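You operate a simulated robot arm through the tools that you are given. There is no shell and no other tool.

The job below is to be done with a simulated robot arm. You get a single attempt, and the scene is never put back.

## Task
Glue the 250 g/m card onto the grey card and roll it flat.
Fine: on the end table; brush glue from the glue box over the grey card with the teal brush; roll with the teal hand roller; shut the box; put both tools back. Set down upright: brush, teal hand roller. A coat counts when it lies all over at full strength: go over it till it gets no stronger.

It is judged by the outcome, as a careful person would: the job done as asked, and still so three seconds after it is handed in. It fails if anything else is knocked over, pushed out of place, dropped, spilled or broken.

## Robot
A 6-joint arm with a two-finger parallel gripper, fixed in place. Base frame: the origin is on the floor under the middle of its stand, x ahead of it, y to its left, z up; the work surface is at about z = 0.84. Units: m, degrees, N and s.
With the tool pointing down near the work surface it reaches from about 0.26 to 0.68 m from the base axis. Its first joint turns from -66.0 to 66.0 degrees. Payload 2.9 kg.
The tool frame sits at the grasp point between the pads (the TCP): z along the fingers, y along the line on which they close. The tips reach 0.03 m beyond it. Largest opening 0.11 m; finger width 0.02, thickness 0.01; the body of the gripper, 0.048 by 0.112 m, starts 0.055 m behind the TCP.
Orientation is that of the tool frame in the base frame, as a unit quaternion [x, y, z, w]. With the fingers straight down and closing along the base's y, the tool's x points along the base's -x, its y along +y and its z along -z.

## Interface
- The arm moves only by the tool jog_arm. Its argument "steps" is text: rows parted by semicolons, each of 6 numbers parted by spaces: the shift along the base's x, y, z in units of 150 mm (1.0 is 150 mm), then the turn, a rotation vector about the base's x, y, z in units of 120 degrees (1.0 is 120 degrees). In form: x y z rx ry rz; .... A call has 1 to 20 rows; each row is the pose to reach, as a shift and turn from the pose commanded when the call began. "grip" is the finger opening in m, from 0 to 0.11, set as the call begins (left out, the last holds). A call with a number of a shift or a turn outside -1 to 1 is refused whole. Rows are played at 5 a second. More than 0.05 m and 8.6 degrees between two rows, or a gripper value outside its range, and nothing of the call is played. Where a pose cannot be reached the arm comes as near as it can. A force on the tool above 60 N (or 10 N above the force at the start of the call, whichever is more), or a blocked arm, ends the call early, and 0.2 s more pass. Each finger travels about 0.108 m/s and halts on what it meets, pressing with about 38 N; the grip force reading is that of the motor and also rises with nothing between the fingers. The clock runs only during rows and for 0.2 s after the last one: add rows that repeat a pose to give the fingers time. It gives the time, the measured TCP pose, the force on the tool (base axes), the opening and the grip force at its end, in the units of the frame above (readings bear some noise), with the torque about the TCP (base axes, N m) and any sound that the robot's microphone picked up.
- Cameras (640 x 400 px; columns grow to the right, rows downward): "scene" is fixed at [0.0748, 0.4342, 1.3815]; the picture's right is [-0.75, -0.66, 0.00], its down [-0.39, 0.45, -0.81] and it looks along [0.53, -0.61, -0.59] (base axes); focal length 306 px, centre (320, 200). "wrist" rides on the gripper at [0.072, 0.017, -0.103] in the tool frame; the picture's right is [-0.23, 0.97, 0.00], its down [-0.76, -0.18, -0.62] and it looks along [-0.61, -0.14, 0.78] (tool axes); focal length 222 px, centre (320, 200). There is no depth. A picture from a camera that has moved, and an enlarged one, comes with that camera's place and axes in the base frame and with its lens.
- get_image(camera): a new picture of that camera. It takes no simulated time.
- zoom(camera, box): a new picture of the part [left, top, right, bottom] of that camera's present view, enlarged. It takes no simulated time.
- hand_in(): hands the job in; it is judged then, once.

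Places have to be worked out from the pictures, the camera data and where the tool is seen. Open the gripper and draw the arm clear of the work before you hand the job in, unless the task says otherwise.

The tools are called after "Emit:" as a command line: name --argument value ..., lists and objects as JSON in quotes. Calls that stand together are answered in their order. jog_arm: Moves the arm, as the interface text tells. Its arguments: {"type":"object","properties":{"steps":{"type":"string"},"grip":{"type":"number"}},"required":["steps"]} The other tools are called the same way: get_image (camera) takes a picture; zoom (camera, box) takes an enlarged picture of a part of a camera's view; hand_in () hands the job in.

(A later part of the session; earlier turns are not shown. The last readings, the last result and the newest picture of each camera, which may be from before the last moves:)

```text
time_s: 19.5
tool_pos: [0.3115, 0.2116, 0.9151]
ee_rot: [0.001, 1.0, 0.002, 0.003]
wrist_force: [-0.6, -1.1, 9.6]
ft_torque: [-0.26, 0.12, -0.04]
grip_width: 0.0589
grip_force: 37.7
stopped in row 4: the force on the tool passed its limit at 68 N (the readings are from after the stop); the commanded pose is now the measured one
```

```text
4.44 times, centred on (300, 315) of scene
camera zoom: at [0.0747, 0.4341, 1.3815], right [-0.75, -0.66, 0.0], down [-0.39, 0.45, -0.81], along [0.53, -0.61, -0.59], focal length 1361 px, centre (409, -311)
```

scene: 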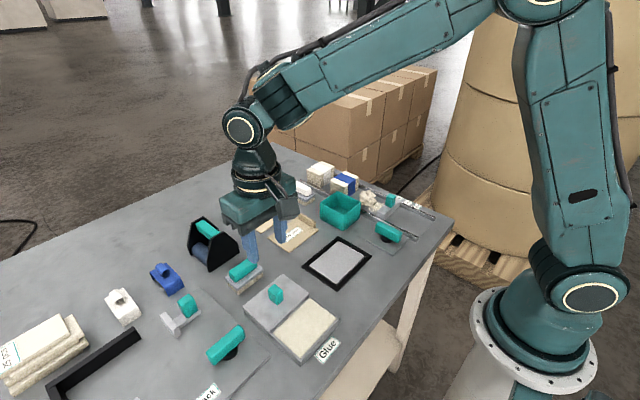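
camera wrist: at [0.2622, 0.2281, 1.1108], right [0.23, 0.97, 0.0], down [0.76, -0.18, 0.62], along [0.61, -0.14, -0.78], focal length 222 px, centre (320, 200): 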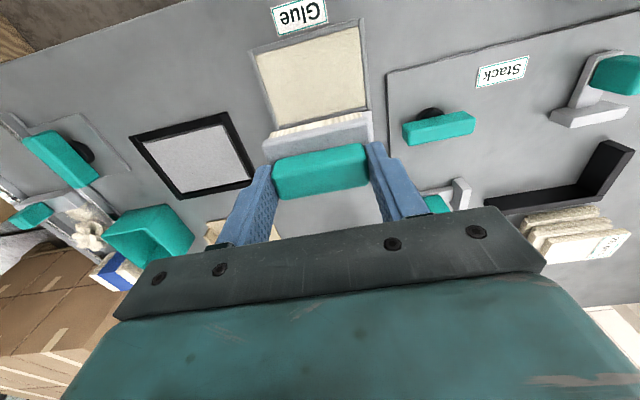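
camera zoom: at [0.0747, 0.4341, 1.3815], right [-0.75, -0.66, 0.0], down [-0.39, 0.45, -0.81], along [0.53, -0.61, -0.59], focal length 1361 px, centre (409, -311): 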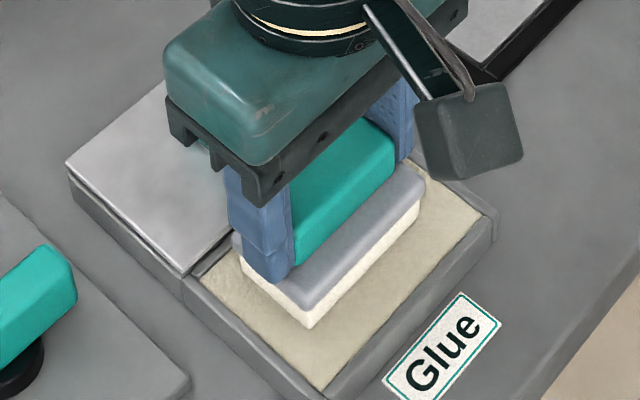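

The brush met the glue at TCP z≈0.915, stiffer than expected, and its bristles now look cream and loaded. I'll lift 0.09 m and check how the brush sits in the grip.

Emit:
jog_arm --steps "0 0 0.05 0 0 0; 0 0 0.2 0 0 0; 0 0 0.4 0 0 0; 0 0 0.6 0 0 0; 0 0 0.6 0 0 0"

Emit:
zoom --camera "scene" --box '[230, 220, 370, 340]'

Emit:
zoom --camera "wrist" --box '[200, 40, 440, 240]'

```text
time_s: 20.7
tool_pos: [0.3115, 0.2135, 1.0079]
ee_rot: [0.001, 1.0, 0.002, 0.002]
wrist_force: [-0.5, -0.9, -1.8]
ft_torque: [0.02, 0.0, -0.02]
grip_width: 0.0592
grip_force: 38.1
```

```text
3.33 times, centred on (300, 280) of scene
camera zoom: at [0.0748, 0.4342, 1.3815], right [-0.75, -0.66, 0.0], down [-0.39, 0.45, -0.81], along [0.53, -0.61, -0.59], focal length 1021 px, centre (387, -67)
```

zoom: 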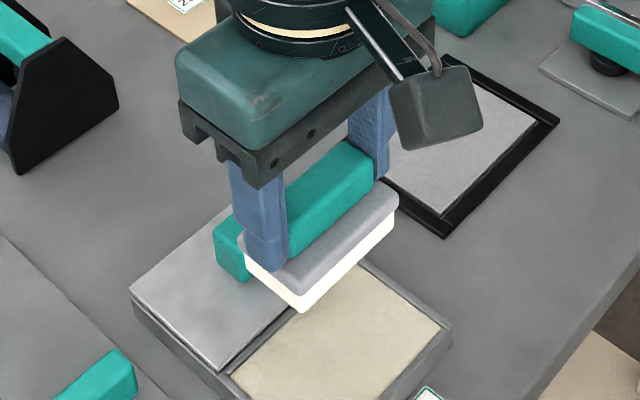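

```text
2.00 times, centred on (320, 140) of wrist
camera zoom: at [0.2373, 0.231, 1.1111], right [0.23, 0.97, 0.0], down [0.76, -0.18, 0.63], along [0.61, -0.14, -0.78], focal length 444 px, centre (320, 320)
```

zoom: 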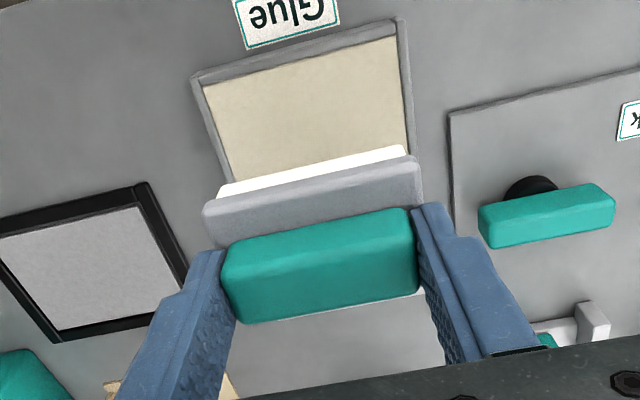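

The brush is loaded and still seated squarely. I'll carry it toward the grey card at height, in two hops, drip-safe over clear table.

Emit:
jog_arm --steps "0.1 -0.25 0 -0.0015 0.0015 0.0005; 0.2 -0.5 0 -0.0015 0.0015 0.0005; 0.3 -0.75 0 -0.0015 0.0015 0.0005; 0.398 -1 0 -0.0015 0.0015 0.0005; 0.398 -1 0 -0.0015 0.0015 0.0005"

Emit:
jog_arm --steps "0 -0.19 -0.1 0 0 0; 0 -0.19 -0.3 0 0 0; 0 -0.19 -0.4 0 0 0; 0 -0.19 -0.4 0 0 0"

Emit:
zoom --camera "scene" --box '[270, 190, 410, 310]'

Emit:
zoom --camera "wrist" --box '[180, 40, 460, 240]'

```text
time_s: 21.9
tool_pos: [0.3734, 0.0612, 1.003]
ee_rot: [0.0, 1.0, -0.001, 0.002]
wrist_force: [1.2, 0.0, -0.6]
ft_torque: [-0.01, 0.03, -0.01]
grip_width: 0.0592
grip_force: 38.3
```

```text
time_s: 22.9
tool_pos: [0.3699, 0.0337, 0.9429]
ee_rot: [0.0, 1.0, -0.001, 0.001]
wrist_force: [0.2, -0.4, -1.5]
ft_torque: [0.02, 0.01, 0.01]
grip_width: 0.0592
grip_force: 37.8
```

```text
3.33 times, centred on (340, 250) of scene
camera zoom: at [0.0748, 0.4342, 1.3815], right [-0.75, -0.66, 0.0], down [-0.39, 0.45, -0.81], along [0.53, -0.61, -0.59], focal length 1021 px, centre (253, 33)
```

zoom: 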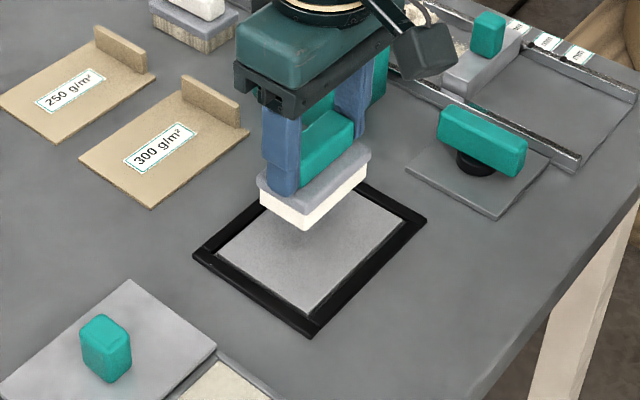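

```text
2.00 times, centred on (320, 140) of wrist
camera zoom: at [0.2966, 0.0511, 1.0473], right [0.23, 0.97, 0.0], down [0.76, -0.18, 0.63], along [0.61, -0.14, -0.78], focal length 444 px, centre (320, 320)
```

zoom: 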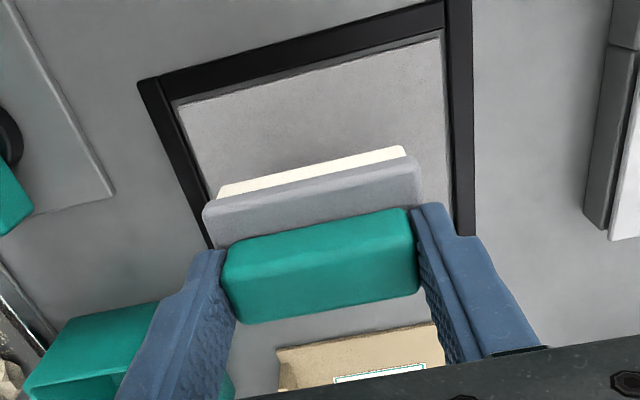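

I'm hovering over the card with bristles ~40 mm up. I'll zoom closer to measure the bristle edges against the frame before touching down.

Emit:
zoom --camera "wrist" --box '[240, 40, 420, 160]'

Emit:
zoom --camera "scene" --box '[310, 220, 400, 300]'

```text
3.33 times, centred on (330, 100) of wrist
camera zoom: at [0.2966, 0.0511, 1.0473], right [0.23, 0.97, 0.0], down [0.76, -0.18, 0.63], along [0.61, -0.14, -0.78], focal length 740 px, centre (287, 533)
```

zoom: 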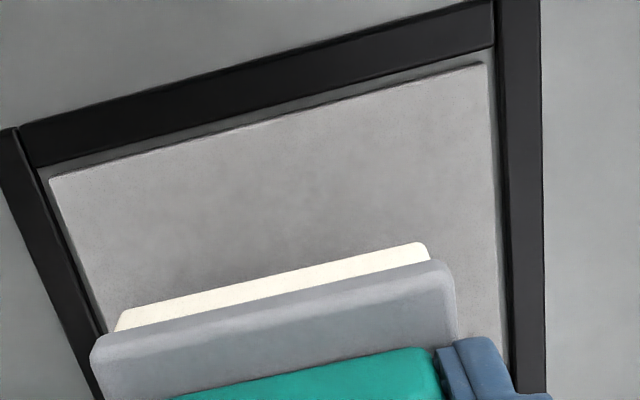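

```text
5.00 times, centred on (355, 260) of scene
camera zoom: at [0.0748, 0.4342, 1.3815], right [-0.75, -0.66, 0.0], down [-0.39, 0.45, -0.81], along [0.53, -0.61, -0.59], focal length 1531 px, centre (145, -100)
```

zoom: 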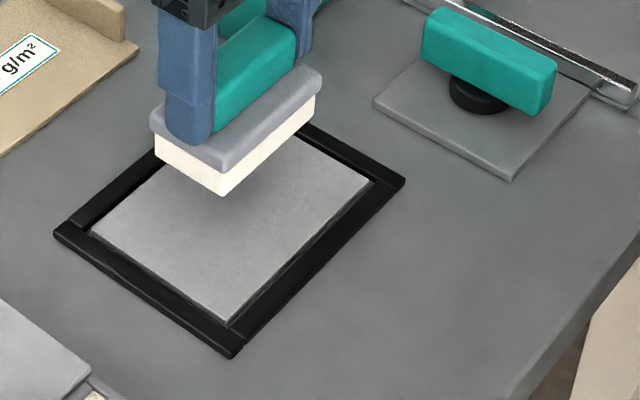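

Both cameras agree that the brush centre is about (+3, −4) mm from the card centre; the card is ~81×111 mm with a ~3 mm gap to the frame, and the bristles are ~37×70 mm. I'll shift to the near −y corner of the card and lower to ~5 mm above it.

Emit:
jog_arm --steps "-0.167 -0.107 0 0 0 0; -0.167 -0.107 -0.12 0 0 0; -0.167 -0.107 -0.22 0 0 0; -0.167 -0.107 -0.22 0 0 0"

Emit:
zoom --camera "scene" --box '[290, 220, 390, 300]'

Emit:
zoom --camera "wrist" --box '[240, 40, 420, 160]'

```text
time_s: 23.9
tool_pos: [0.3469, 0.0176, 0.9124]
ee_rot: [0.0, 1.0, -0.001, 0.001]
wrist_force: [-0.2, -0.3, -1.2]
ft_torque: [0.03, -0.03, 0.02]
grip_width: 0.0589
grip_force: 37.5
```

```text
5.00 times, centred on (340, 260) of scene
camera zoom: at [0.0748, 0.4342, 1.3815], right [-0.75, -0.66, 0.0], down [-0.39, 0.45, -0.81], along [0.53, -0.61, -0.59], focal length 1531 px, centre (220, -100)
```

zoom: 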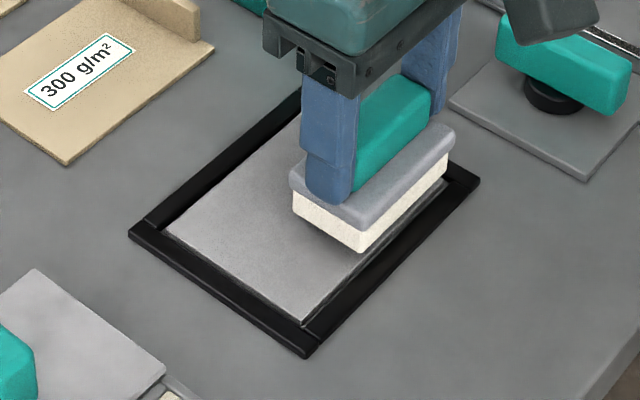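

```text
3.33 times, centred on (330, 100) of wrist
camera zoom: at [0.272, 0.0357, 1.0159], right [0.23, 0.97, 0.0], down [0.76, -0.18, 0.63], along [0.61, -0.14, -0.78], focal length 740 px, centre (287, 533)
```

zoom: 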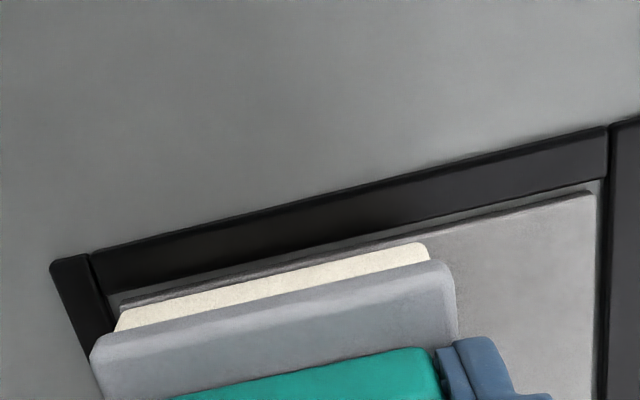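

The bristles line up with the near edge within 1 mm and sit ~1 mm inside the −y edge. I'll shift 1 mm to −y and lower 6 mm, then creep.

Emit:
jog_arm --steps "0 -0.008 -0.013 0 0 0; 0 -0.008 -0.027 0 0 0; 0 -0.008 -0.04 0 0 0; 0 -0.008 -0.04 0 0 0"

Emit:
jog_arm --steps "0 0 -0.004 0 0 0; 0 0 -0.008 0 0 0; 0 0 -0.008 0 0 0"

Emit:
zoom --camera "scene" --box '[290, 220, 390, 300]'

```text
time_s: 24.9
tool_pos: [0.3469, 0.0164, 0.9063]
ee_rot: [0.0, 1.0, -0.001, 0.002]
wrist_force: [-0.3, -0.5, -0.9]
ft_torque: [0.0, 0.0, 0.01]
grip_width: 0.0591
grip_force: 38.4
```

```text
time_s: 25.7
tool_pos: [0.3455, 0.0159, 0.9054]
ee_rot: [0.0, 1.0, -0.001, 0.002]
wrist_force: [0.1, 1.0, -1.2]
ft_torque: [0.01, 0.02, 0.0]
grip_width: 0.0591
grip_force: 37.7
```

```text
5.00 times, centred on (340, 260) of scene
camera zoom: at [0.0748, 0.4342, 1.3815], right [-0.75, -0.66, 0.0], down [-0.39, 0.45, -0.81], along [0.53, -0.61, -0.59], focal length 1531 px, centre (220, -100)
```

zoom: 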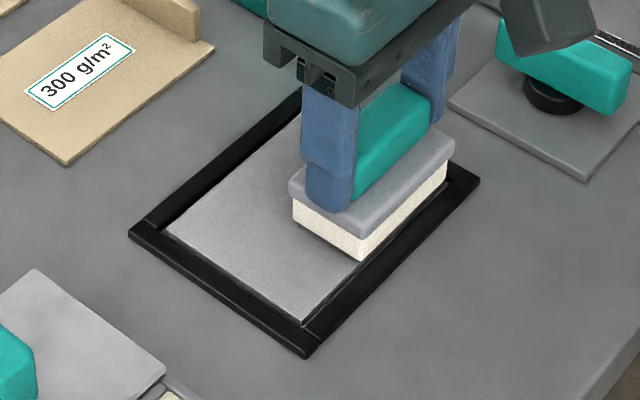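

Still no contact (z≈0.905). I'll keep creeping down in half-millimetre rows.

Emit:
jog_arm --steps "0 0 -0.004 0 0 0; 0 0 -0.008 0 0 0; 0 0 -0.008 0 0 0"

Emit:
jog_arm --steps "0 0 -0.0035 0 0 0; 0 0 -0.0035 0 0 0"

```text
time_s: 26.5
tool_pos: [0.3464, 0.0171, 0.9042]
ee_rot: [0.001, 1.0, -0.001, 0.002]
wrist_force: [-0.5, -0.3, -0.5]
ft_torque: [0.01, 0.01, -0.01]
grip_width: 0.0593
grip_force: 37.7
```

```text
time_s: 27.1
tool_pos: [0.3472, 0.0157, 0.9037]
ee_rot: [0.0, 1.0, -0.001, 0.002]
wrist_force: [0.1, 0.5, -1.5]
ft_torque: [0.0, 0.02, 0.0]
grip_width: 0.059
grip_force: 38.1
```

No contact yet at z≈0.9035; continuing in half-millimetre steps.

Emit:
jog_arm --steps "0 0 -0.0035 0 0 0; 0 0 -0.0035 0 0 0"

Emit:
jog_arm --steps "0 0 -0.0035 0 0 0; 0 0 -0.0035 0 0 0"

Emit:
zoom --camera "scene" --box '[310, 230, 390, 290]'

```text
time_s: 27.7
tool_pos: [0.3461, 0.0165, 0.9026]
ee_rot: [0.0, 1.0, -0.001, 0.001]
wrist_force: [-0.2, 0.5, -0.5]
ft_torque: [-0.03, -0.01, 0.01]
grip_width: 0.0591
grip_force: 38.1
```

```text
time_s: 28.3
tool_pos: [0.3459, 0.0157, 0.9034]
ee_rot: [0.0, 1.0, -0.001, 0.001]
wrist_force: [0.7, 0.4, -1.3]
ft_torque: [0.01, 0.01, 0.0]
grip_width: 0.0592
grip_force: 37.6
```

```text
6.67 times, centred on (350, 260) of scene
camera zoom: at [0.0748, 0.4342, 1.3815], right [-0.75, -0.66, 0.0], down [-0.39, 0.45, -0.81], along [0.53, -0.61, -0.59], focal length 2041 px, centre (120, -200)
```

zoom: 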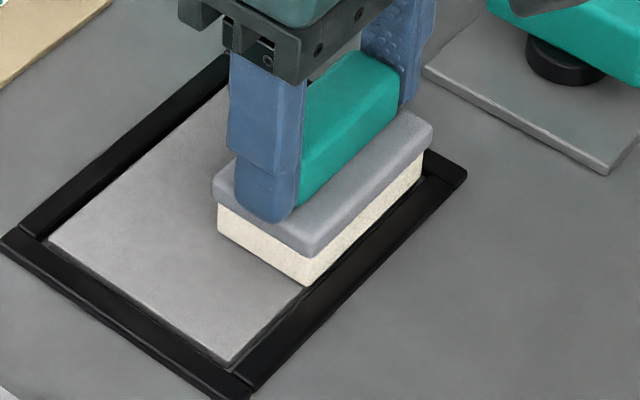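

Visually the bristles are now almost on the card. Two more half-millimetre steps.

Emit:
jog_arm --steps "0 0 -0.0035 0 0 0; 0 0 -0.0035 0 0 0"

Emit:
jog_arm --steps "0 0 -0.0035 0 0 0; 0 0 -0.0035 0 0 0"

Emit:
zoom --camera "scene" --box '[310, 230, 390, 290]'

```text
time_s: 28.9
tool_pos: [0.3457, 0.0169, 0.9037]
ee_rot: [0.001, 1.0, -0.001, 0.002]
wrist_force: [0.4, -0.2, -1.3]
ft_torque: [-0.02, 0.02, 0.03]
grip_width: 0.0592
grip_force: 37.4
```

```text
time_s: 29.5
tool_pos: [0.3467, 0.0159, 0.9019]
ee_rot: [0.0, 1.0, -0.001, 0.002]
wrist_force: [-0.6, 0.1, 0.2]
ft_torque: [0.05, -0.03, -0.03]
grip_width: 0.0588
grip_force: 38.0
```

```text
6.67 times, centred on (350, 260) of scene
camera zoom: at [0.0748, 0.4342, 1.3815], right [-0.75, -0.66, 0.0], down [-0.39, 0.45, -0.81], along [0.53, -0.61, -0.59], focal length 2041 px, centre (120, -200)
```

zoom: 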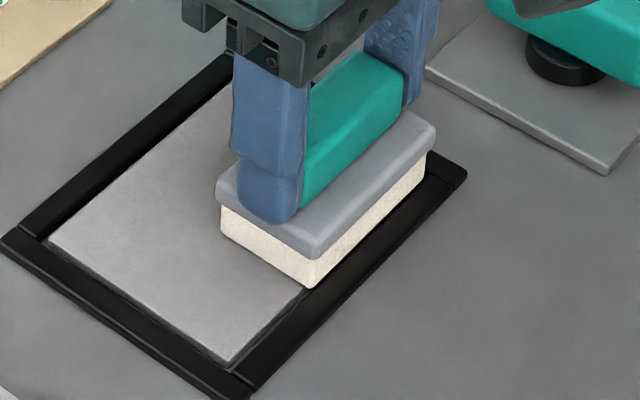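

Force may be just beginning to rise (−1.3 to +0.2 N). I'll continue with half-millimetre steps.

Emit:
jog_arm --steps "0 0 -0.0035 0 0 0; 0 0 -0.0035 0 0 0"

Emit:
jog_arm --steps "0 0 -0.0035 0 0 0; 0 0 -0.0035 0 0 0"

```text
time_s: 30.1
tool_pos: [0.3461, 0.0157, 0.9024]
ee_rot: [0.0, 1.0, 0.0, 0.002]
wrist_force: [-0.9, 0.6, 12.5]
ft_torque: [0.18, 0.27, -0.05]
grip_width: 0.0592
grip_force: 37.5
```

```text
time_s: 30.7
tool_pos: [0.3456, 0.0152, 0.9025]
ee_rot: [0.0, 1.0, 0.0, 0.003]
wrist_force: [-2.5, 2.6, 30.2]
ft_torque: [0.21, 0.58, -0.08]
grip_width: 0.0591
grip_force: 38.0
```

Contact is made and force has risen to 30 N. I'll back off about 0.5 mm to a light press and make a slow stroke along +y.

Emit:
jog_arm --steps "0 0 0.0035 0 0 0; 0 0.04 0.0035 0 0 0; 0 0.09 0.0035 0 0 0; 0 0.14 0.0035 0 0 0; 0 0.19 0.0035 0 0 0; 0 0.24 0.0035 0 0 0; 0 0.287 0.0035 0 0 0; 0 0.287 0.0035 0 0 0"

Emit:
zoom --camera "scene" --box '[290, 220, 390, 300]'

Emit:
zoom --camera "wrist" --box '[180, 40, 460, 240]'

```text
time_s: 32.5
tool_pos: [0.346, 0.0584, 0.9024]
ee_rot: [0.001, 1.0, -0.001, 0.002]
wrist_force: [0.4, -16.6, 14.1]
ft_torque: [-0.62, -0.2, 0.34]
grip_width: 0.059
grip_force: 38.2
```

```text
5.00 times, centred on (340, 260) of scene
camera zoom: at [0.0747, 0.4338, 1.3816], right [-0.75, -0.66, 0.0], down [-0.39, 0.45, -0.81], along [0.53, -0.61, -0.59], focal length 1531 px, centre (220, -100)
```

zoom: 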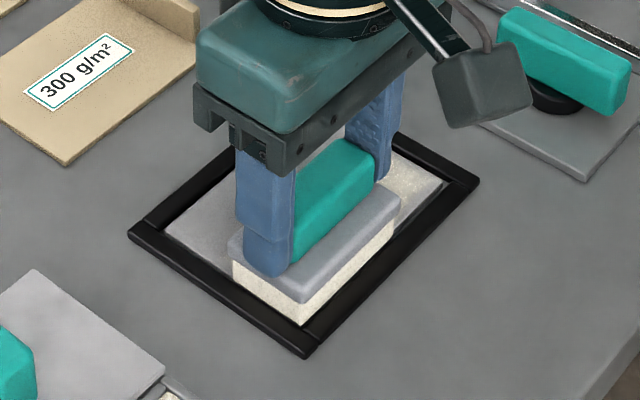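

```text
2.00 times, centred on (320, 140) of wrist
camera zoom: at [0.2722, 0.0774, 1.0056], right [0.23, 0.97, 0.0], down [0.76, -0.18, 0.63], along [0.61, -0.15, -0.78], focal length 444 px, centre (320, 320)
```

zoom: 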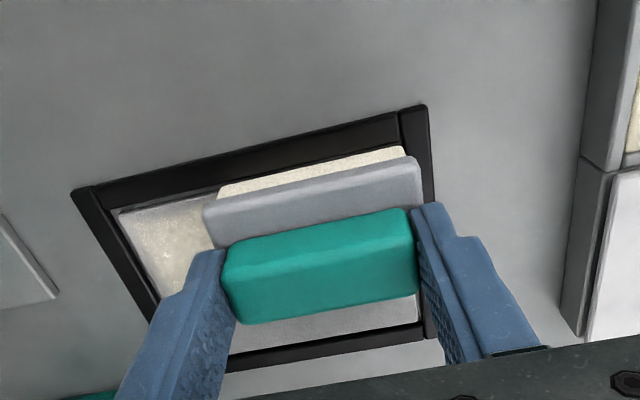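

Glue is being deposited (cream on the −y part). The −16.6 N in y suggests the brush has just touched the frame, so I'll back off 1.5 mm, step 22 mm in +x, and stroke back toward −y.

Emit:
jog_arm --steps "0 -0.012 0 0 0 0; 0.05 -0.012 0 0 0 0; 0.1 -0.012 0 0 0 0; 0.147 -0.012 0 0 0 0; 0.147 -0.06 0 0 0 0; 0.147 -0.11 0 0 0 0; 0.147 -0.16 0 0 0 0; 0.147 -0.21 0 0 0 0; 0.147 -0.255 0 0 0 0; 0.147 -0.28 0 0 0 0; 0.147 -0.28 0 0 0 0"

Emit:
zoom --camera "scene" --box '[290, 220, 390, 300]'

Emit:
zoom --camera "wrist" --box '[180, 40, 460, 240]'

```text
time_s: 34.9
tool_pos: [0.3686, 0.0173, 0.9006]
ee_rot: [0.0, 1.0, -0.001, 0.003]
wrist_force: [0.3, 6.4, 19.0]
ft_torque: [0.44, -0.1, 0.03]
grip_width: 0.059
grip_force: 37.6
```

```text
5.00 times, centred on (340, 260) of scene
camera zoom: at [0.0746, 0.4343, 1.3814], right [-0.75, -0.66, 0.0], down [-0.39, 0.45, -0.81], along [0.53, -0.61, -0.59], focal length 1531 px, centre (220, -100)
```

zoom: 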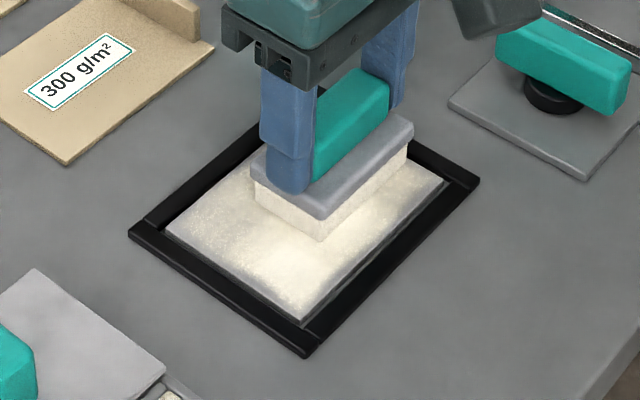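

```text
2.00 times, centred on (320, 140) of wrist
camera zoom: at [0.2943, 0.0351, 1.0054], right [0.23, 0.97, 0.0], down [0.76, -0.18, 0.63], along [0.61, -0.14, -0.78], focal length 444 px, centre (320, 320)
```

zoom: 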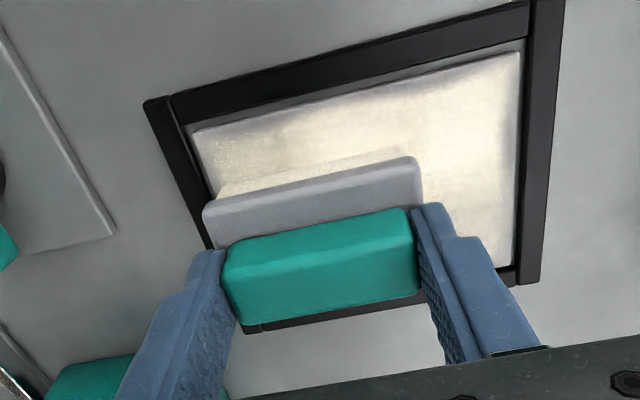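

The coat is forming, brightest where strokes overlapped. I'll step another 23 mm in +x to the far strip and stroke back toward +y.

Emit:
jog_arm --steps "0.05 0 0 0 0 0; 0.1 0 0 0 0 0; 0.153 0 0 0 0 0; 0.153 0.05 0 0 0 0; 0.153 0.1 0 0 0 0; 0.153 0.15 0 0 0 0; 0.153 0.2 0 0 0 0; 0.153 0.24 0 0 0 0; 0.153 0.272 0 0 0 0; 0.153 0.272 0 0 0 0"

Emit:
zoom --camera "scene" --box '[290, 220, 390, 300]'

Emit:
zoom --camera "wrist" --box '[180, 40, 460, 240]'

```text
time_s: 37.1
tool_pos: [0.3906, 0.0577, 0.9011]
ee_rot: [0.0, 1.0, -0.002, 0.001]
wrist_force: [-7.1, -11.7, 31.9]
ft_torque: [-0.58, 0.35, -0.15]
grip_width: 0.0588
grip_force: 38.1
```

```text
5.00 times, centred on (340, 260) of scene
camera zoom: at [0.0743, 0.4338, 1.3816], right [-0.75, -0.66, 0.0], down [-0.39, 0.45, -0.81], along [0.53, -0.61, -0.59], focal length 1531 px, centre (220, -100)
```

zoom: 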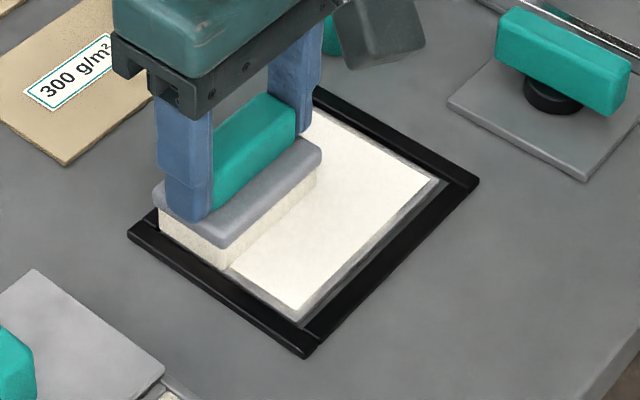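

```text
2.00 times, centred on (320, 140) of wrist
camera zoom: at [0.3172, 0.0762, 1.0052], right [0.23, 0.97, 0.0], down [0.76, -0.18, 0.63], along [0.61, -0.14, -0.78], focal length 444 px, centre (320, 320)
```

zoom: 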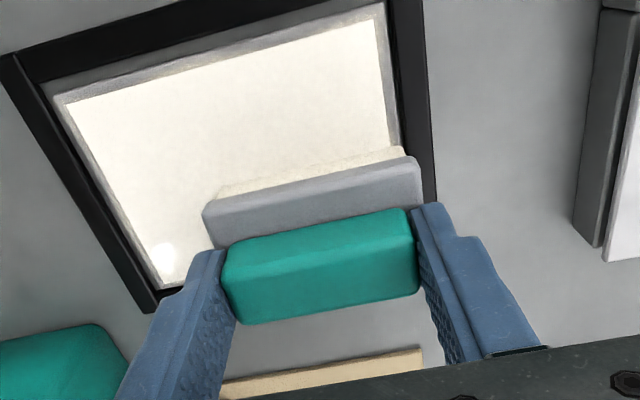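

The coat now shows as a broad, even cream rectangle, but I should go over it again to full strength. Pressing force is a bit high (32 N), so I'll ease up ~0.7 mm and repeat strokes back over the far and middle strips.

Emit:
jog_arm --steps "0 -0.01 0.0045 0 0 0; 0 -0.06 0.0045 0 0 0; 0 -0.11 0.0045 0 0 0; 0 -0.16 0.0045 0 0 0; 0 -0.21 0.0045 0 0 0; 0 -0.26 0.0045 0 0 0; -0.05 -0.262 0.0045 0 0 0; -0.1 -0.262 0.0045 0 0 0; -0.15 -0.262 0.0045 0 0 0; -0.15 -0.21 0.0045 0 0 0; -0.15 -0.16 0.0045 0 0 0; -0.15 -0.11 0.0045 0 0 0; -0.15 -0.06 0.0045 0 0 0; -0.15 -0.01 0.0045 0 0 0; -0.15 -0.01 0.0045 0 0 0"

Emit:
zoom --camera "scene" --box '[290, 220, 390, 300]'

Emit:
zoom --camera "wrist" --box '[180, 40, 460, 240]'

```text
time_s: 40.3
tool_pos: [0.3695, 0.0563, 0.9016]
ee_rot: [0.002, 1.0, -0.001, 0.002]
wrist_force: [-0.2, -3.4, 8.5]
ft_torque: [-0.1, 0.02, -0.03]
grip_width: 0.0589
grip_force: 38.0
```

```text
5.00 times, centred on (340, 260) of scene
camera zoom: at [0.0747, 0.4341, 1.3815], right [-0.75, -0.66, 0.0], down [-0.39, 0.45, -0.81], along [0.53, -0.61, -0.59], focal length 1531 px, centre (220, -100)
```

zoom: 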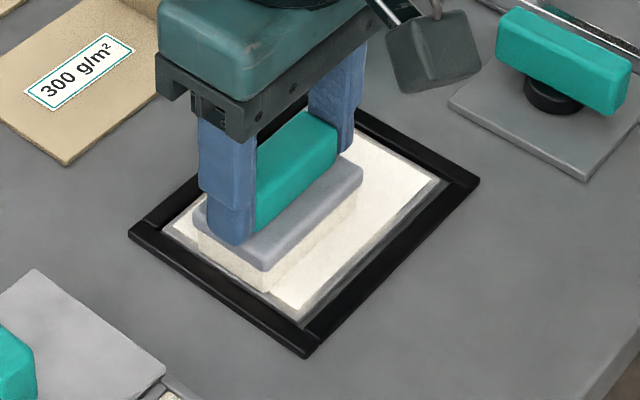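

```text
2.00 times, centred on (320, 140) of wrist
camera zoom: at [0.295, 0.0745, 1.0058], right [0.23, 0.97, 0.0], down [0.76, -0.18, 0.63], along [0.61, -0.14, -0.78], focal length 444 px, centre (320, 320)
```

zoom: 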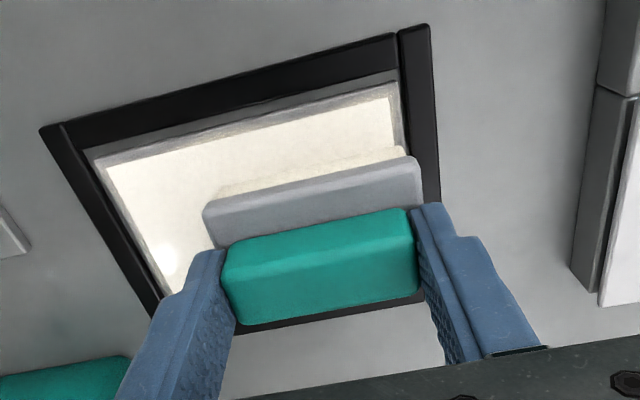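

Light 8.5 N press, and the coat looks even. I'll finish this second pass on the near strip, then lift and inspect the coat.

Emit:
jog_arm --steps "-0.05 0 0 0 0 0; -0.1 0 0 0 0 0; -0.15 0 0 0 0 0; -0.15 -0.05 0 0 0 0; -0.15 -0.1 0 0 0 0; -0.15 -0.15 0 0 0 0; -0.15 -0.2 0 0 0 0; -0.15 -0.25 0 0 0 0; -0.15 -0.265 0 0 0 0; -0.15 -0.265 0.05 0 0 0; -0.15 -0.2 0.3 0 0 0; -0.15 0 0.6 0 0 0; -0.15 0.3 0.6 0 0 0; -0.15 0.6 0.6 0 0 0; -0.15 0.6 0.6 0 0 0"

Emit:
zoom --camera "scene" --box '[290, 210, 390, 300]'

Emit:
get_image --camera "wrist"

```text
refused: row 12 steps farther than a row can; nothing moved
```

```text
4.44 times, centred on (340, 255) of scene
camera zoom: at [0.0747, 0.4341, 1.3815], right [-0.75, -0.66, 0.0], down [-0.39, 0.45, -0.81], along [0.53, -0.61, -0.59], focal length 1361 px, centre (231, -44)
```

zoom: 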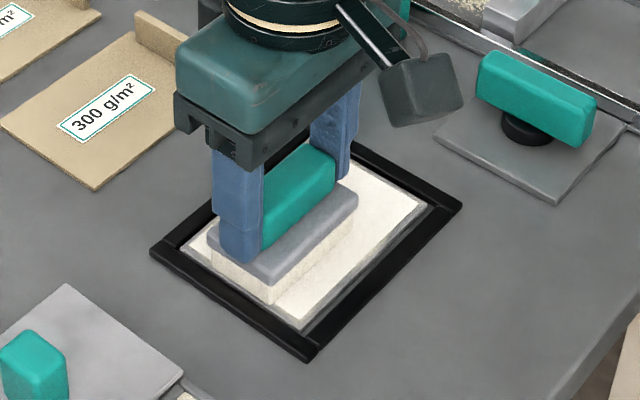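

```text
taken
camera wrist: at [0.295, 0.0745, 1.0058], right [0.23, 0.97, 0.0], down [0.76, -0.18, 0.63], along [0.61, -0.14, -0.78], focal length 222 px, centre (320, 200)
```

wrist: 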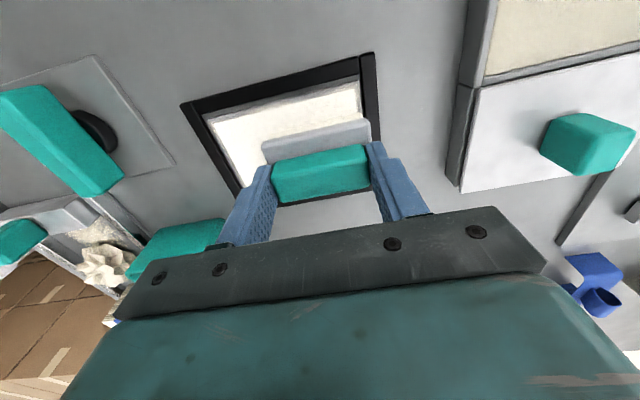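

The call was refused because one row stepped too far, so nothing moved. I'll resend it with shorter lift steps.

Emit:
jog_arm --steps "-0.05 0 0 0 0 0; -0.1 0 0 0 0 0; -0.15 0 0 0 0 0; -0.15 -0.05 0 0 0 0; -0.15 -0.1 0 0 0 0; -0.15 -0.15 0 0 0 0; -0.15 -0.2 0 0 0 0; -0.15 -0.25 0 0 0 0; -0.15 -0.265 0 0 0 0; -0.15 -0.265 0.05 0 0 0; -0.15 -0.2 0.25 0 0 0; -0.15 -0.1 0.45 0 0 0; -0.15 0.1 0.65 0 0 0; -0.15 0.35 0.75 0 0 0; -0.15 0.65 0.75 0 0 0; -0.15 0.65 0.75 0 0 0"

Emit:
zoom --camera "scene" --box '[290, 210, 390, 300]'

Emit:
get_image --camera "wrist"

```text
time_s: 43.7
tool_pos: [0.348, 0.1566, 1.0145]
ee_rot: [0.0, 1.0, -0.001, 0.001]
wrist_force: [0.4, 0.0, -1.1]
ft_torque: [0.03, -0.03, 0.01]
grip_width: 0.0593
grip_force: 38.0
```

```text
4.44 times, centred on (340, 255) of scene
camera zoom: at [0.0748, 0.4342, 1.3815], right [-0.75, -0.66, 0.0], down [-0.39, 0.45, -0.81], along [0.53, -0.61, -0.59], focal length 1361 px, centre (231, -44)
```

zoom: 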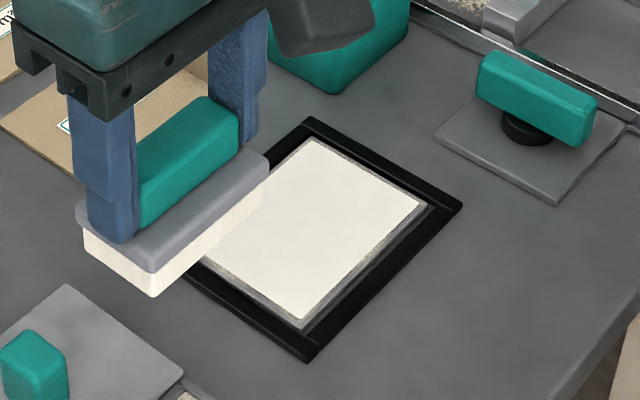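

```text
taken
camera wrist: at [0.2745, 0.1739, 1.1184], right [0.23, 0.97, 0.0], down [0.76, -0.18, 0.63], along [0.61, -0.14, -0.78], focal length 222 px, centre (320, 200)
```

wrist: 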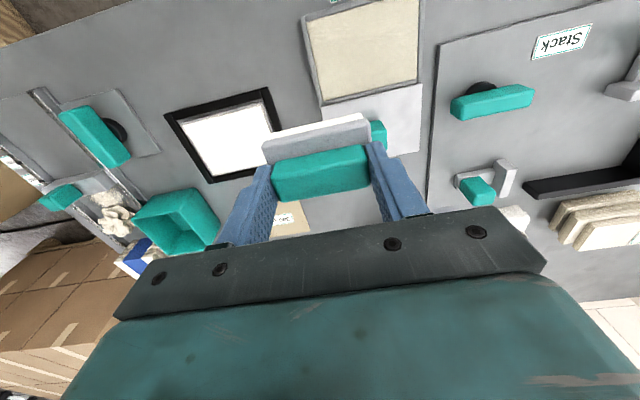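

Emit:
zoom --camera "scene" --box '[310, 235, 370, 290]'

Emit:
zoom --camera "wrist" --box '[160, 80, 290, 190]'

```text
7.27 times, centred on (340, 262) of scene
camera zoom: at [0.0748, 0.4342, 1.3815], right [-0.75, -0.66, 0.0], down [-0.39, 0.45, -0.81], along [0.53, -0.61, -0.59], focal length 2227 px, centre (174, -254)
```

zoom: 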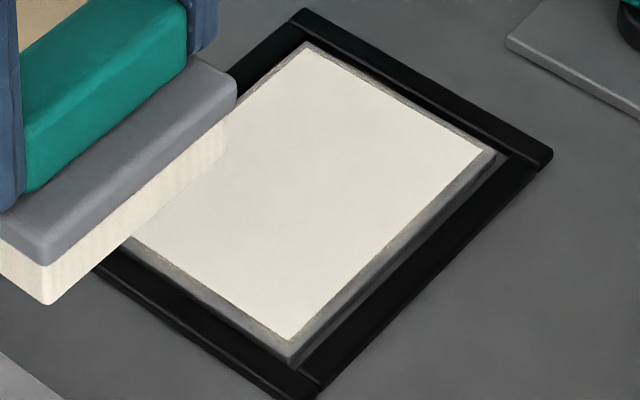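

```text
3.64 times, centred on (225, 135) of wrist
camera zoom: at [0.2745, 0.1739, 1.1184], right [0.23, 0.97, 0.0], down [0.76, -0.18, 0.63], along [0.61, -0.14, -0.78], focal length 808 px, centre (666, 436)
```

zoom: 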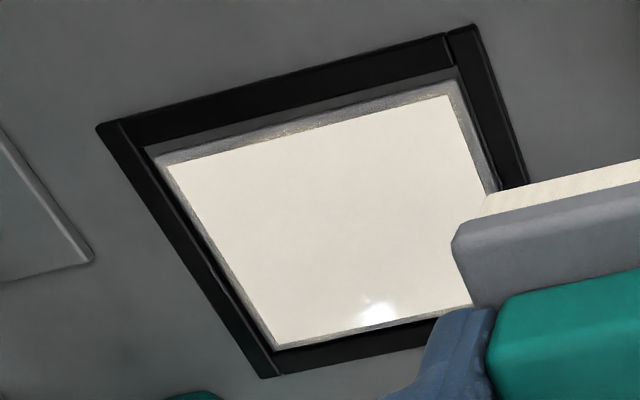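

The coat is an even cream, but there's a greyer margin (≈4–6 mm) around the edge. I'll zoom tightly on the edges to see whether that margin is bare or only weakly coated.

Emit:
zoom --camera "scene" --box '[325, 255, 375, 290]'

Emit:
zoom --camera "wrist" --box '[180, 85, 260, 135]'

Emit:
zoom --camera "wrist" --box '[185, 130, 285, 190]'

```text
11.43 times, centred on (350, 272) of scene
camera zoom: at [0.0748, 0.4342, 1.3815], right [-0.75, -0.66, 0.0], down [-0.39, 0.45, -0.81], along [0.53, -0.61, -0.59], focal length 3500 px, centre (-23, -629)
```

zoom: 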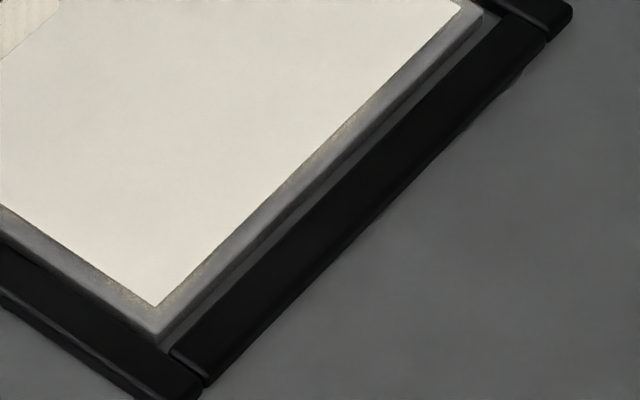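

```text
8.00 times, centred on (220, 110) of wrist
camera zoom: at [0.2745, 0.1739, 1.1184], right [0.23, 0.97, 0.0], down [0.76, -0.18, 0.63], along [0.61, -0.14, -0.78], focal length 1777 px, centre (1120, 920)
```

zoom: 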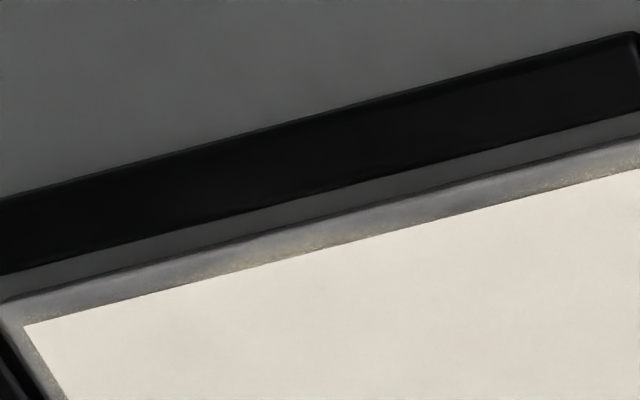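

```text
6.40 times, centred on (235, 160) of wrist
camera zoom: at [0.2745, 0.1739, 1.1184], right [0.23, 0.97, 0.0], down [0.76, -0.18, 0.63], along [0.61, -0.14, -0.78], focal length 1422 px, centre (864, 456)
```

zoom: 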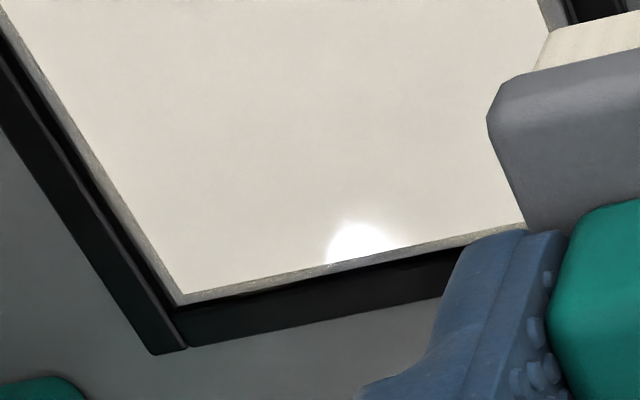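

The margin looks like partly coated card around a clean rectangle. To be sure of full strength I'll reload the brush: move back over the well and lower to ~5 mm above the glue.

Emit:
jog_arm --steps "-0.13 0.18 0 0 0 0; -0.267 0.367 0 0 0 0; -0.267 0.367 -0.2 0 0 0; -0.267 0.367 -0.4 0 0 0; -0.267 0.367 -0.55 0 0 0; -0.267 0.367 -0.62 0 0 0; -0.267 0.367 -0.62 0 0 0"

Emit:
zoom --camera "scene" --box '[240, 260, 370, 360]'

Emit:
zoom --camera "wrist" --box '[200, 40, 440, 240]'

```text
time_s: 45.3
tool_pos: [0.3028, 0.2105, 0.9205]
ee_rot: [0.0, 1.0, -0.001, 0.002]
wrist_force: [-0.6, 0.0, -0.3]
ft_torque: [0.0, 0.02, 0.0]
grip_width: 0.0591
grip_force: 38.1
```

```text
4.00 times, centred on (305, 310) of scene
camera zoom: at [0.0748, 0.4342, 1.3815], right [-0.75, -0.66, 0.0], down [-0.39, 0.45, -0.81], along [0.53, -0.61, -0.59], focal length 1225 px, centre (380, -240)
```

zoom: 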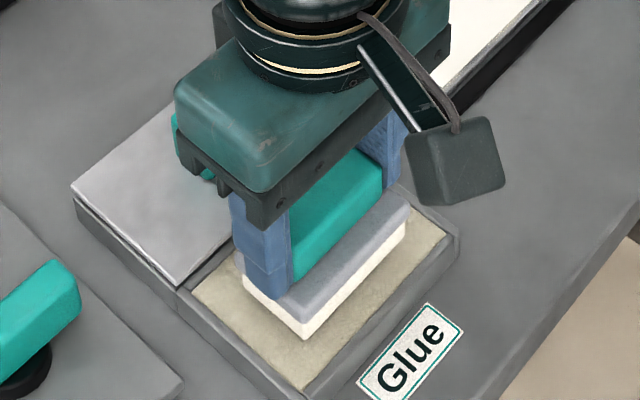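

```text
2.00 times, centred on (320, 140) of wrist
camera zoom: at [0.2291, 0.2289, 1.0248], right [0.23, 0.97, 0.0], down [0.76, -0.18, 0.63], along [0.61, -0.14, -0.78], focal length 444 px, centre (320, 320)
```

zoom: 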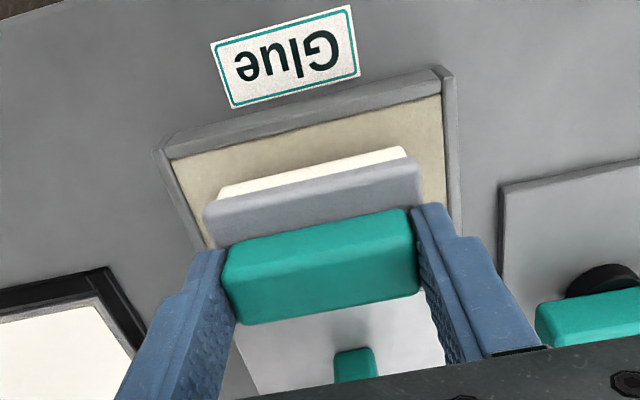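

The brush is centred in the well. I'll creep down in half-millimetre rows until it touches the glue.

Emit:
jog_arm --steps "0 0 -0.004 0 0 0; 0 0 -0.008 0 0 0; 0 0 -0.012 0 0 0; 0 0 -0.012 0 0 0"

Emit:
jog_arm --steps "0 0 -0.004 0 0 0; 0 0 -0.008 0 0 0; 0 0 -0.008 0 0 0"

```text
time_s: 46.3
tool_pos: [0.3047, 0.2096, 0.9186]
ee_rot: [0.0, 1.0, 0.0, 0.002]
wrist_force: [-0.5, 0.1, -0.6]
ft_torque: [0.0, 0.01, -0.02]
grip_width: 0.059
grip_force: 37.5
```

```text
time_s: 47.1
tool_pos: [0.3055, 0.2083, 0.9173]
ee_rot: [-0.001, 1.0, 0.0, 0.002]
wrist_force: [0.0, 0.3, -1.5]
ft_torque: [0.0, -0.04, -0.01]
grip_width: 0.059
grip_force: 38.5
```

No contact yet at z≈0.917; I'll creep another ~1.5 mm.

Emit:
jog_arm --steps "0 0 -0.0035 0 0 0; 0 0 -0.007 0 0 0; 0 0 -0.007 0 0 0"

Emit:
jog_arm --steps "0 0 -0.0035 0 0 0; 0 0 -0.0035 0 0 0"

Emit:
zoom --camera "scene" --box '[260, 270, 350, 340]'

```text
time_s: 47.9
tool_pos: [0.3064, 0.2084, 0.9161]
ee_rot: [0.0, 1.0, -0.001, 0.002]
wrist_force: [-0.1, -1.1, -1.1]
ft_torque: [0.0, 0.0, -0.02]
grip_width: 0.0588
grip_force: 37.8
```

```text
time_s: 48.5
tool_pos: [0.3051, 0.2091, 0.9166]
ee_rot: [0.0, 1.0, 0.0, 0.002]
wrist_force: [0.2, -0.3, -1.1]
ft_torque: [0.0, -0.03, 0.01]
grip_width: 0.0591
grip_force: 37.8
```

```text
5.71 times, centred on (305, 305) of scene
camera zoom: at [0.0748, 0.4342, 1.3815], right [-0.75, -0.66, 0.0], down [-0.39, 0.45, -0.81], along [0.53, -0.61, -0.59], focal length 1750 px, centre (406, -400)
```

zoom: 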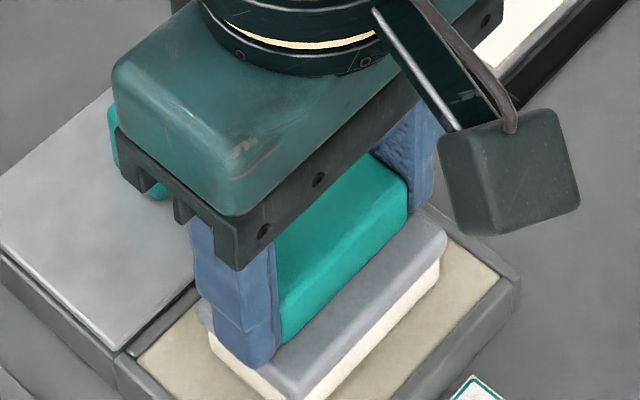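

Still no contact; earlier contact was around 0.913–0.915. Continuing to creep.

Emit:
jog_arm --steps "0 0 -0.0035 0 0 0; 0 0 -0.007 0 0 0; 0 0 -0.007 0 0 0"

Emit:
jog_arm --steps "0 0 -0.0035 0 0 0; 0 0 -0.007 0 0 0; 0 0 -0.007 0 0 0"

```text
time_s: 49.3
tool_pos: [0.3056, 0.2089, 0.9171]
ee_rot: [0.001, 1.0, -0.001, 0.002]
wrist_force: [0.2, -0.8, -0.3]
ft_torque: [0.0, -0.03, 0.04]
grip_width: 0.0592
grip_force: 37.9
```

```text
time_s: 50.1
tool_pos: [0.3049, 0.2085, 0.9156]
ee_rot: [0.0, 1.0, 0.0, 0.002]
wrist_force: [-7.4, -6.3, 39.5]
ft_torque: [-0.25, 0.4, 0.01]
grip_width: 0.0585
grip_force: 38.2
```

The brush touched the glue at 39 N and is reloaded. I'll lift and carry it back over the near −y corner of the card.

Emit:
jog_arm --steps "0 0 0.02 0 0 0; 0 0 0.2 0 0 0; 0 0 0.4 0 0 0; 0 0 0.6 0 0 0; 0.07 -0.25 0.6 0 0 0; 0.14 -0.5 0.6 0 0 0; 0.21 -0.75 0.6 0 0 0; 0.28 -1 0.6 0 0 0; 0.28 -1 0.6 0 0 0"

Emit:
jog_arm --steps "0 -0.28 0 0 0 0; 0 -0.28 -0.2 0 0 0; 0 -0.28 -0.4 0 0 0; 0 -0.28 -0.55 0 0 0; 0 -0.28 -0.62 0 0 0; 0 -0.28 -0.62 0 0 0"

Emit:
zoom --camera "scene" --box '[290, 210, 390, 300]'

Emit:
zoom --camera "wrist" --box '[240, 40, 420, 160]'

```text
time_s: 52.1
tool_pos: [0.3489, 0.0547, 1.0067]
ee_rot: [0.001, 1.0, -0.001, 0.002]
wrist_force: [0.0, 0.6, -0.1]
ft_torque: [-0.02, -0.01, 0.0]
grip_width: 0.059
grip_force: 38.2
```

```text
time_s: 53.5
tool_pos: [0.348, 0.0183, 0.9101]
ee_rot: [0.0, 1.0, 0.0, 0.0]
wrist_force: [0.3, -0.7, -1.2]
ft_torque: [0.01, 0.01, -0.01]
grip_width: 0.0592
grip_force: 38.0
```

```text
4.44 times, centred on (340, 255) of scene
camera zoom: at [0.0748, 0.4342, 1.3815], right [-0.75, -0.66, 0.0], down [-0.39, 0.45, -0.81], along [0.53, -0.61, -0.59], focal length 1361 px, centre (231, -44)
```

zoom: 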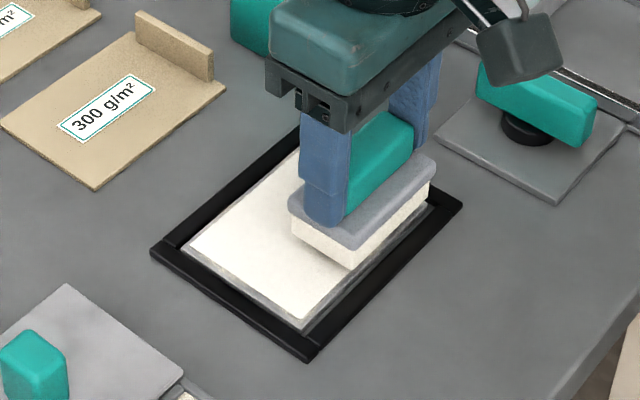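

```text
3.33 times, centred on (330, 100) of wrist
camera zoom: at [0.2735, 0.0366, 1.0147], right [0.23, 0.97, 0.0], down [0.76, -0.18, 0.63], along [0.61, -0.14, -0.78], focal length 740 px, centre (287, 533)
```

zoom: 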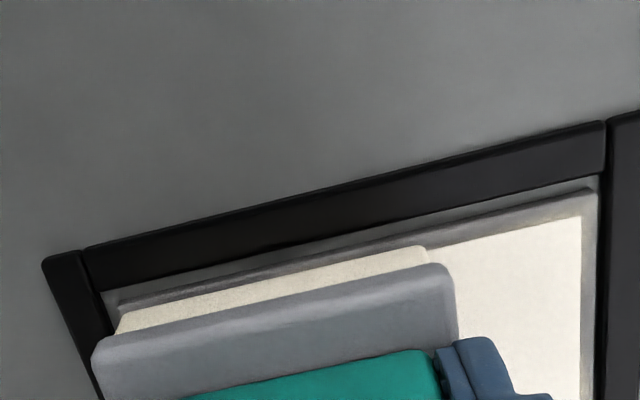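

Positioned over the near −y corner, ~8 mm above the card. I'll lower 6 mm with a 1 mm trim, then creep to contact.

Emit:
jog_arm --steps "-0.006 -0.008 -0.015 0 0 0; -0.006 -0.008 -0.03 0 0 0; -0.006 -0.008 -0.042 0 0 0; -0.006 -0.008 -0.046 0 0 0; -0.006 -0.008 -0.046 0 0 0"

Emit:
jog_arm --steps "0 0 -0.0035 0 0 0; 0 0 -0.0035 0 0 0"

Emit:
jog_arm --steps "0 0 -0.0035 0 0 0; 0 0 -0.0035 0 0 0"

```text
time_s: 54.7
tool_pos: [0.3464, 0.0162, 0.9042]
ee_rot: [0.0, 1.0, 0.0, 0.002]
wrist_force: [0.0, 0.0, -1.1]
ft_torque: [-0.03, 0.0, -0.02]
grip_width: 0.059
grip_force: 37.9
```

```text
time_s: 55.3
tool_pos: [0.347, 0.0157, 0.9027]
ee_rot: [0.0, 1.0, 0.0, 0.001]
wrist_force: [0.3, -1.3, -0.9]
ft_torque: [0.0, 0.01, 0.01]
grip_width: 0.059
grip_force: 38.2
```

```text
time_s: 55.9
tool_pos: [0.3465, 0.0169, 0.9015]
ee_rot: [0.0, 1.0, 0.0, 0.0]
wrist_force: [-1.5, -0.1, -0.1]
ft_torque: [0.0, 0.01, 0.0]
grip_width: 0.0592
grip_force: 38.2
```

Almost touching. Another half-millimetre step or two.

Emit:
jog_arm --steps "0 0 -0.0035 0 0 0; 0 0 -0.0035 0 0 0"

Emit:
jog_arm --steps "0 0 -0.0035 0 0 0; 0 0 -0.0035 0 0 0"

```text
time_s: 56.5
tool_pos: [0.3468, 0.0151, 0.9005]
ee_rot: [0.0, 1.0, -0.001, 0.002]
wrist_force: [-0.2, 1.1, -0.9]
ft_torque: [0.03, 0.01, 0.02]
grip_width: 0.0589
grip_force: 37.9
```

```text
time_s: 57.1
tool_pos: [0.3461, 0.0153, 0.9029]
ee_rot: [0.0, 1.0, -0.001, 0.001]
wrist_force: [-0.6, 0.0, -1.5]
ft_torque: [-0.01, -0.03, -0.01]
grip_width: 0.0592
grip_force: 37.6
```

Emit:
jog_arm --steps "0 0 -0.0035 0 0 0; 0 0 -0.0035 0 0 0"

Emit:
jog_arm --steps "0 0 -0.0035 0 0 0; 0 0 -0.0035 0 0 0"

```text
time_s: 57.7
tool_pos: [0.3466, 0.0154, 0.9019]
ee_rot: [0.0, 1.0, -0.001, 0.002]
wrist_force: [-2.6, -0.3, 7.5]
ft_torque: [0.08, 0.05, -0.01]
grip_width: 0.0592
grip_force: 38.2
```

```text
time_s: 58.3
tool_pos: [0.3482, 0.0162, 0.9017]
ee_rot: [0.0, 1.0, 0.001, 0.002]
wrist_force: [-3.4, 1.6, 19.9]
ft_torque: [0.22, -0.02, 0.05]
grip_width: 0.0591
grip_force: 37.8
```

Contact at ~20 N. I'll ease slightly and run the near strip (+y), step to the middle strip, and come back (−y).

Emit:
jog_arm --steps "0 0 0.002 0 0 0; 0 0.05 0.002 0 0 0; 0 0.1 0.002 0 0 0; 0 0.15 0.002 0 0 0; 0 0.2 0.002 0 0 0; 0 0.24 0.002 0 0 0; 0 0.27 0.002 0 0 0; 0.05 0.27 0.002 0 0 0; 0.1 0.27 0.002 0 0 0; 0.15 0.27 0.002 0 0 0; 0.15 0.22 0.002 0 0 0; 0.15 0.17 0.002 0 0 0; 0.15 0.12 0.002 0 0 0; 0.15 0.07 0.002 0 0 0; 0.15 0.03 0.002 0 0 0; 0.15 0.003 0.002 0 0 0; 0.15 0.003 0.002 0 0 0"

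Emit:
zoom --camera "scene" --box '[290, 210, 390, 300]'

Emit:
zoom --camera "wrist" --box '[180, 40, 460, 240]'

```text
time_s: 61.9
tool_pos: [0.3697, 0.0155, 0.9036]
ee_rot: [0.0, 1.0, -0.001, 0.001]
wrist_force: [0.3, 0.3, 0.2]
ft_torque: [0.01, 0.03, 0.0]
grip_width: 0.0592
grip_force: 38.0
```

```text
4.44 times, centred on (340, 255) of scene
camera zoom: at [0.0748, 0.4342, 1.3815], right [-0.75, -0.66, 0.0], down [-0.39, 0.45, -0.81], along [0.53, -0.61, -0.59], focal length 1361 px, centre (231, -44)
```

zoom: 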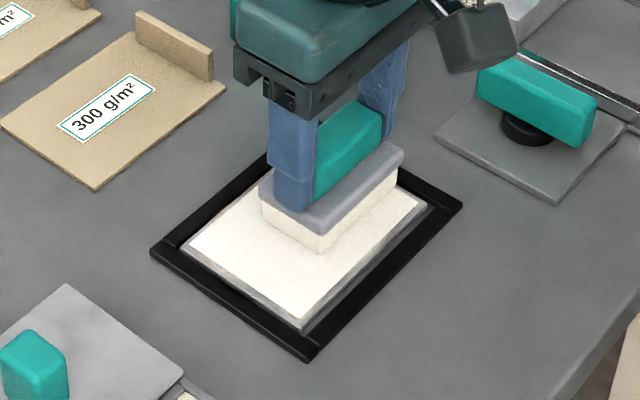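

```text
2.00 times, centred on (320, 140) of wrist
camera zoom: at [0.2954, 0.0334, 1.0068], right [0.23, 0.97, 0.0], down [0.76, -0.18, 0.63], along [0.61, -0.14, -0.78], focal length 444 px, centre (320, 320)
```

zoom: 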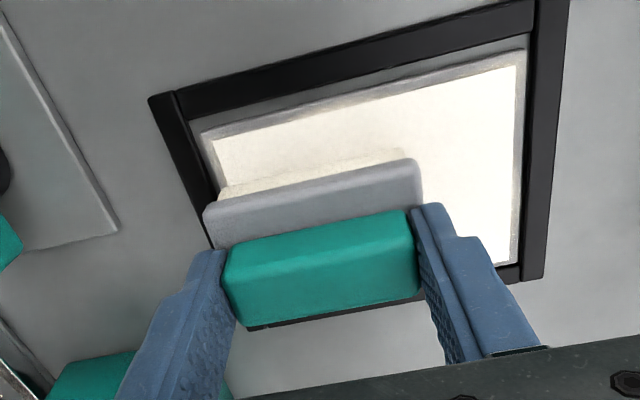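

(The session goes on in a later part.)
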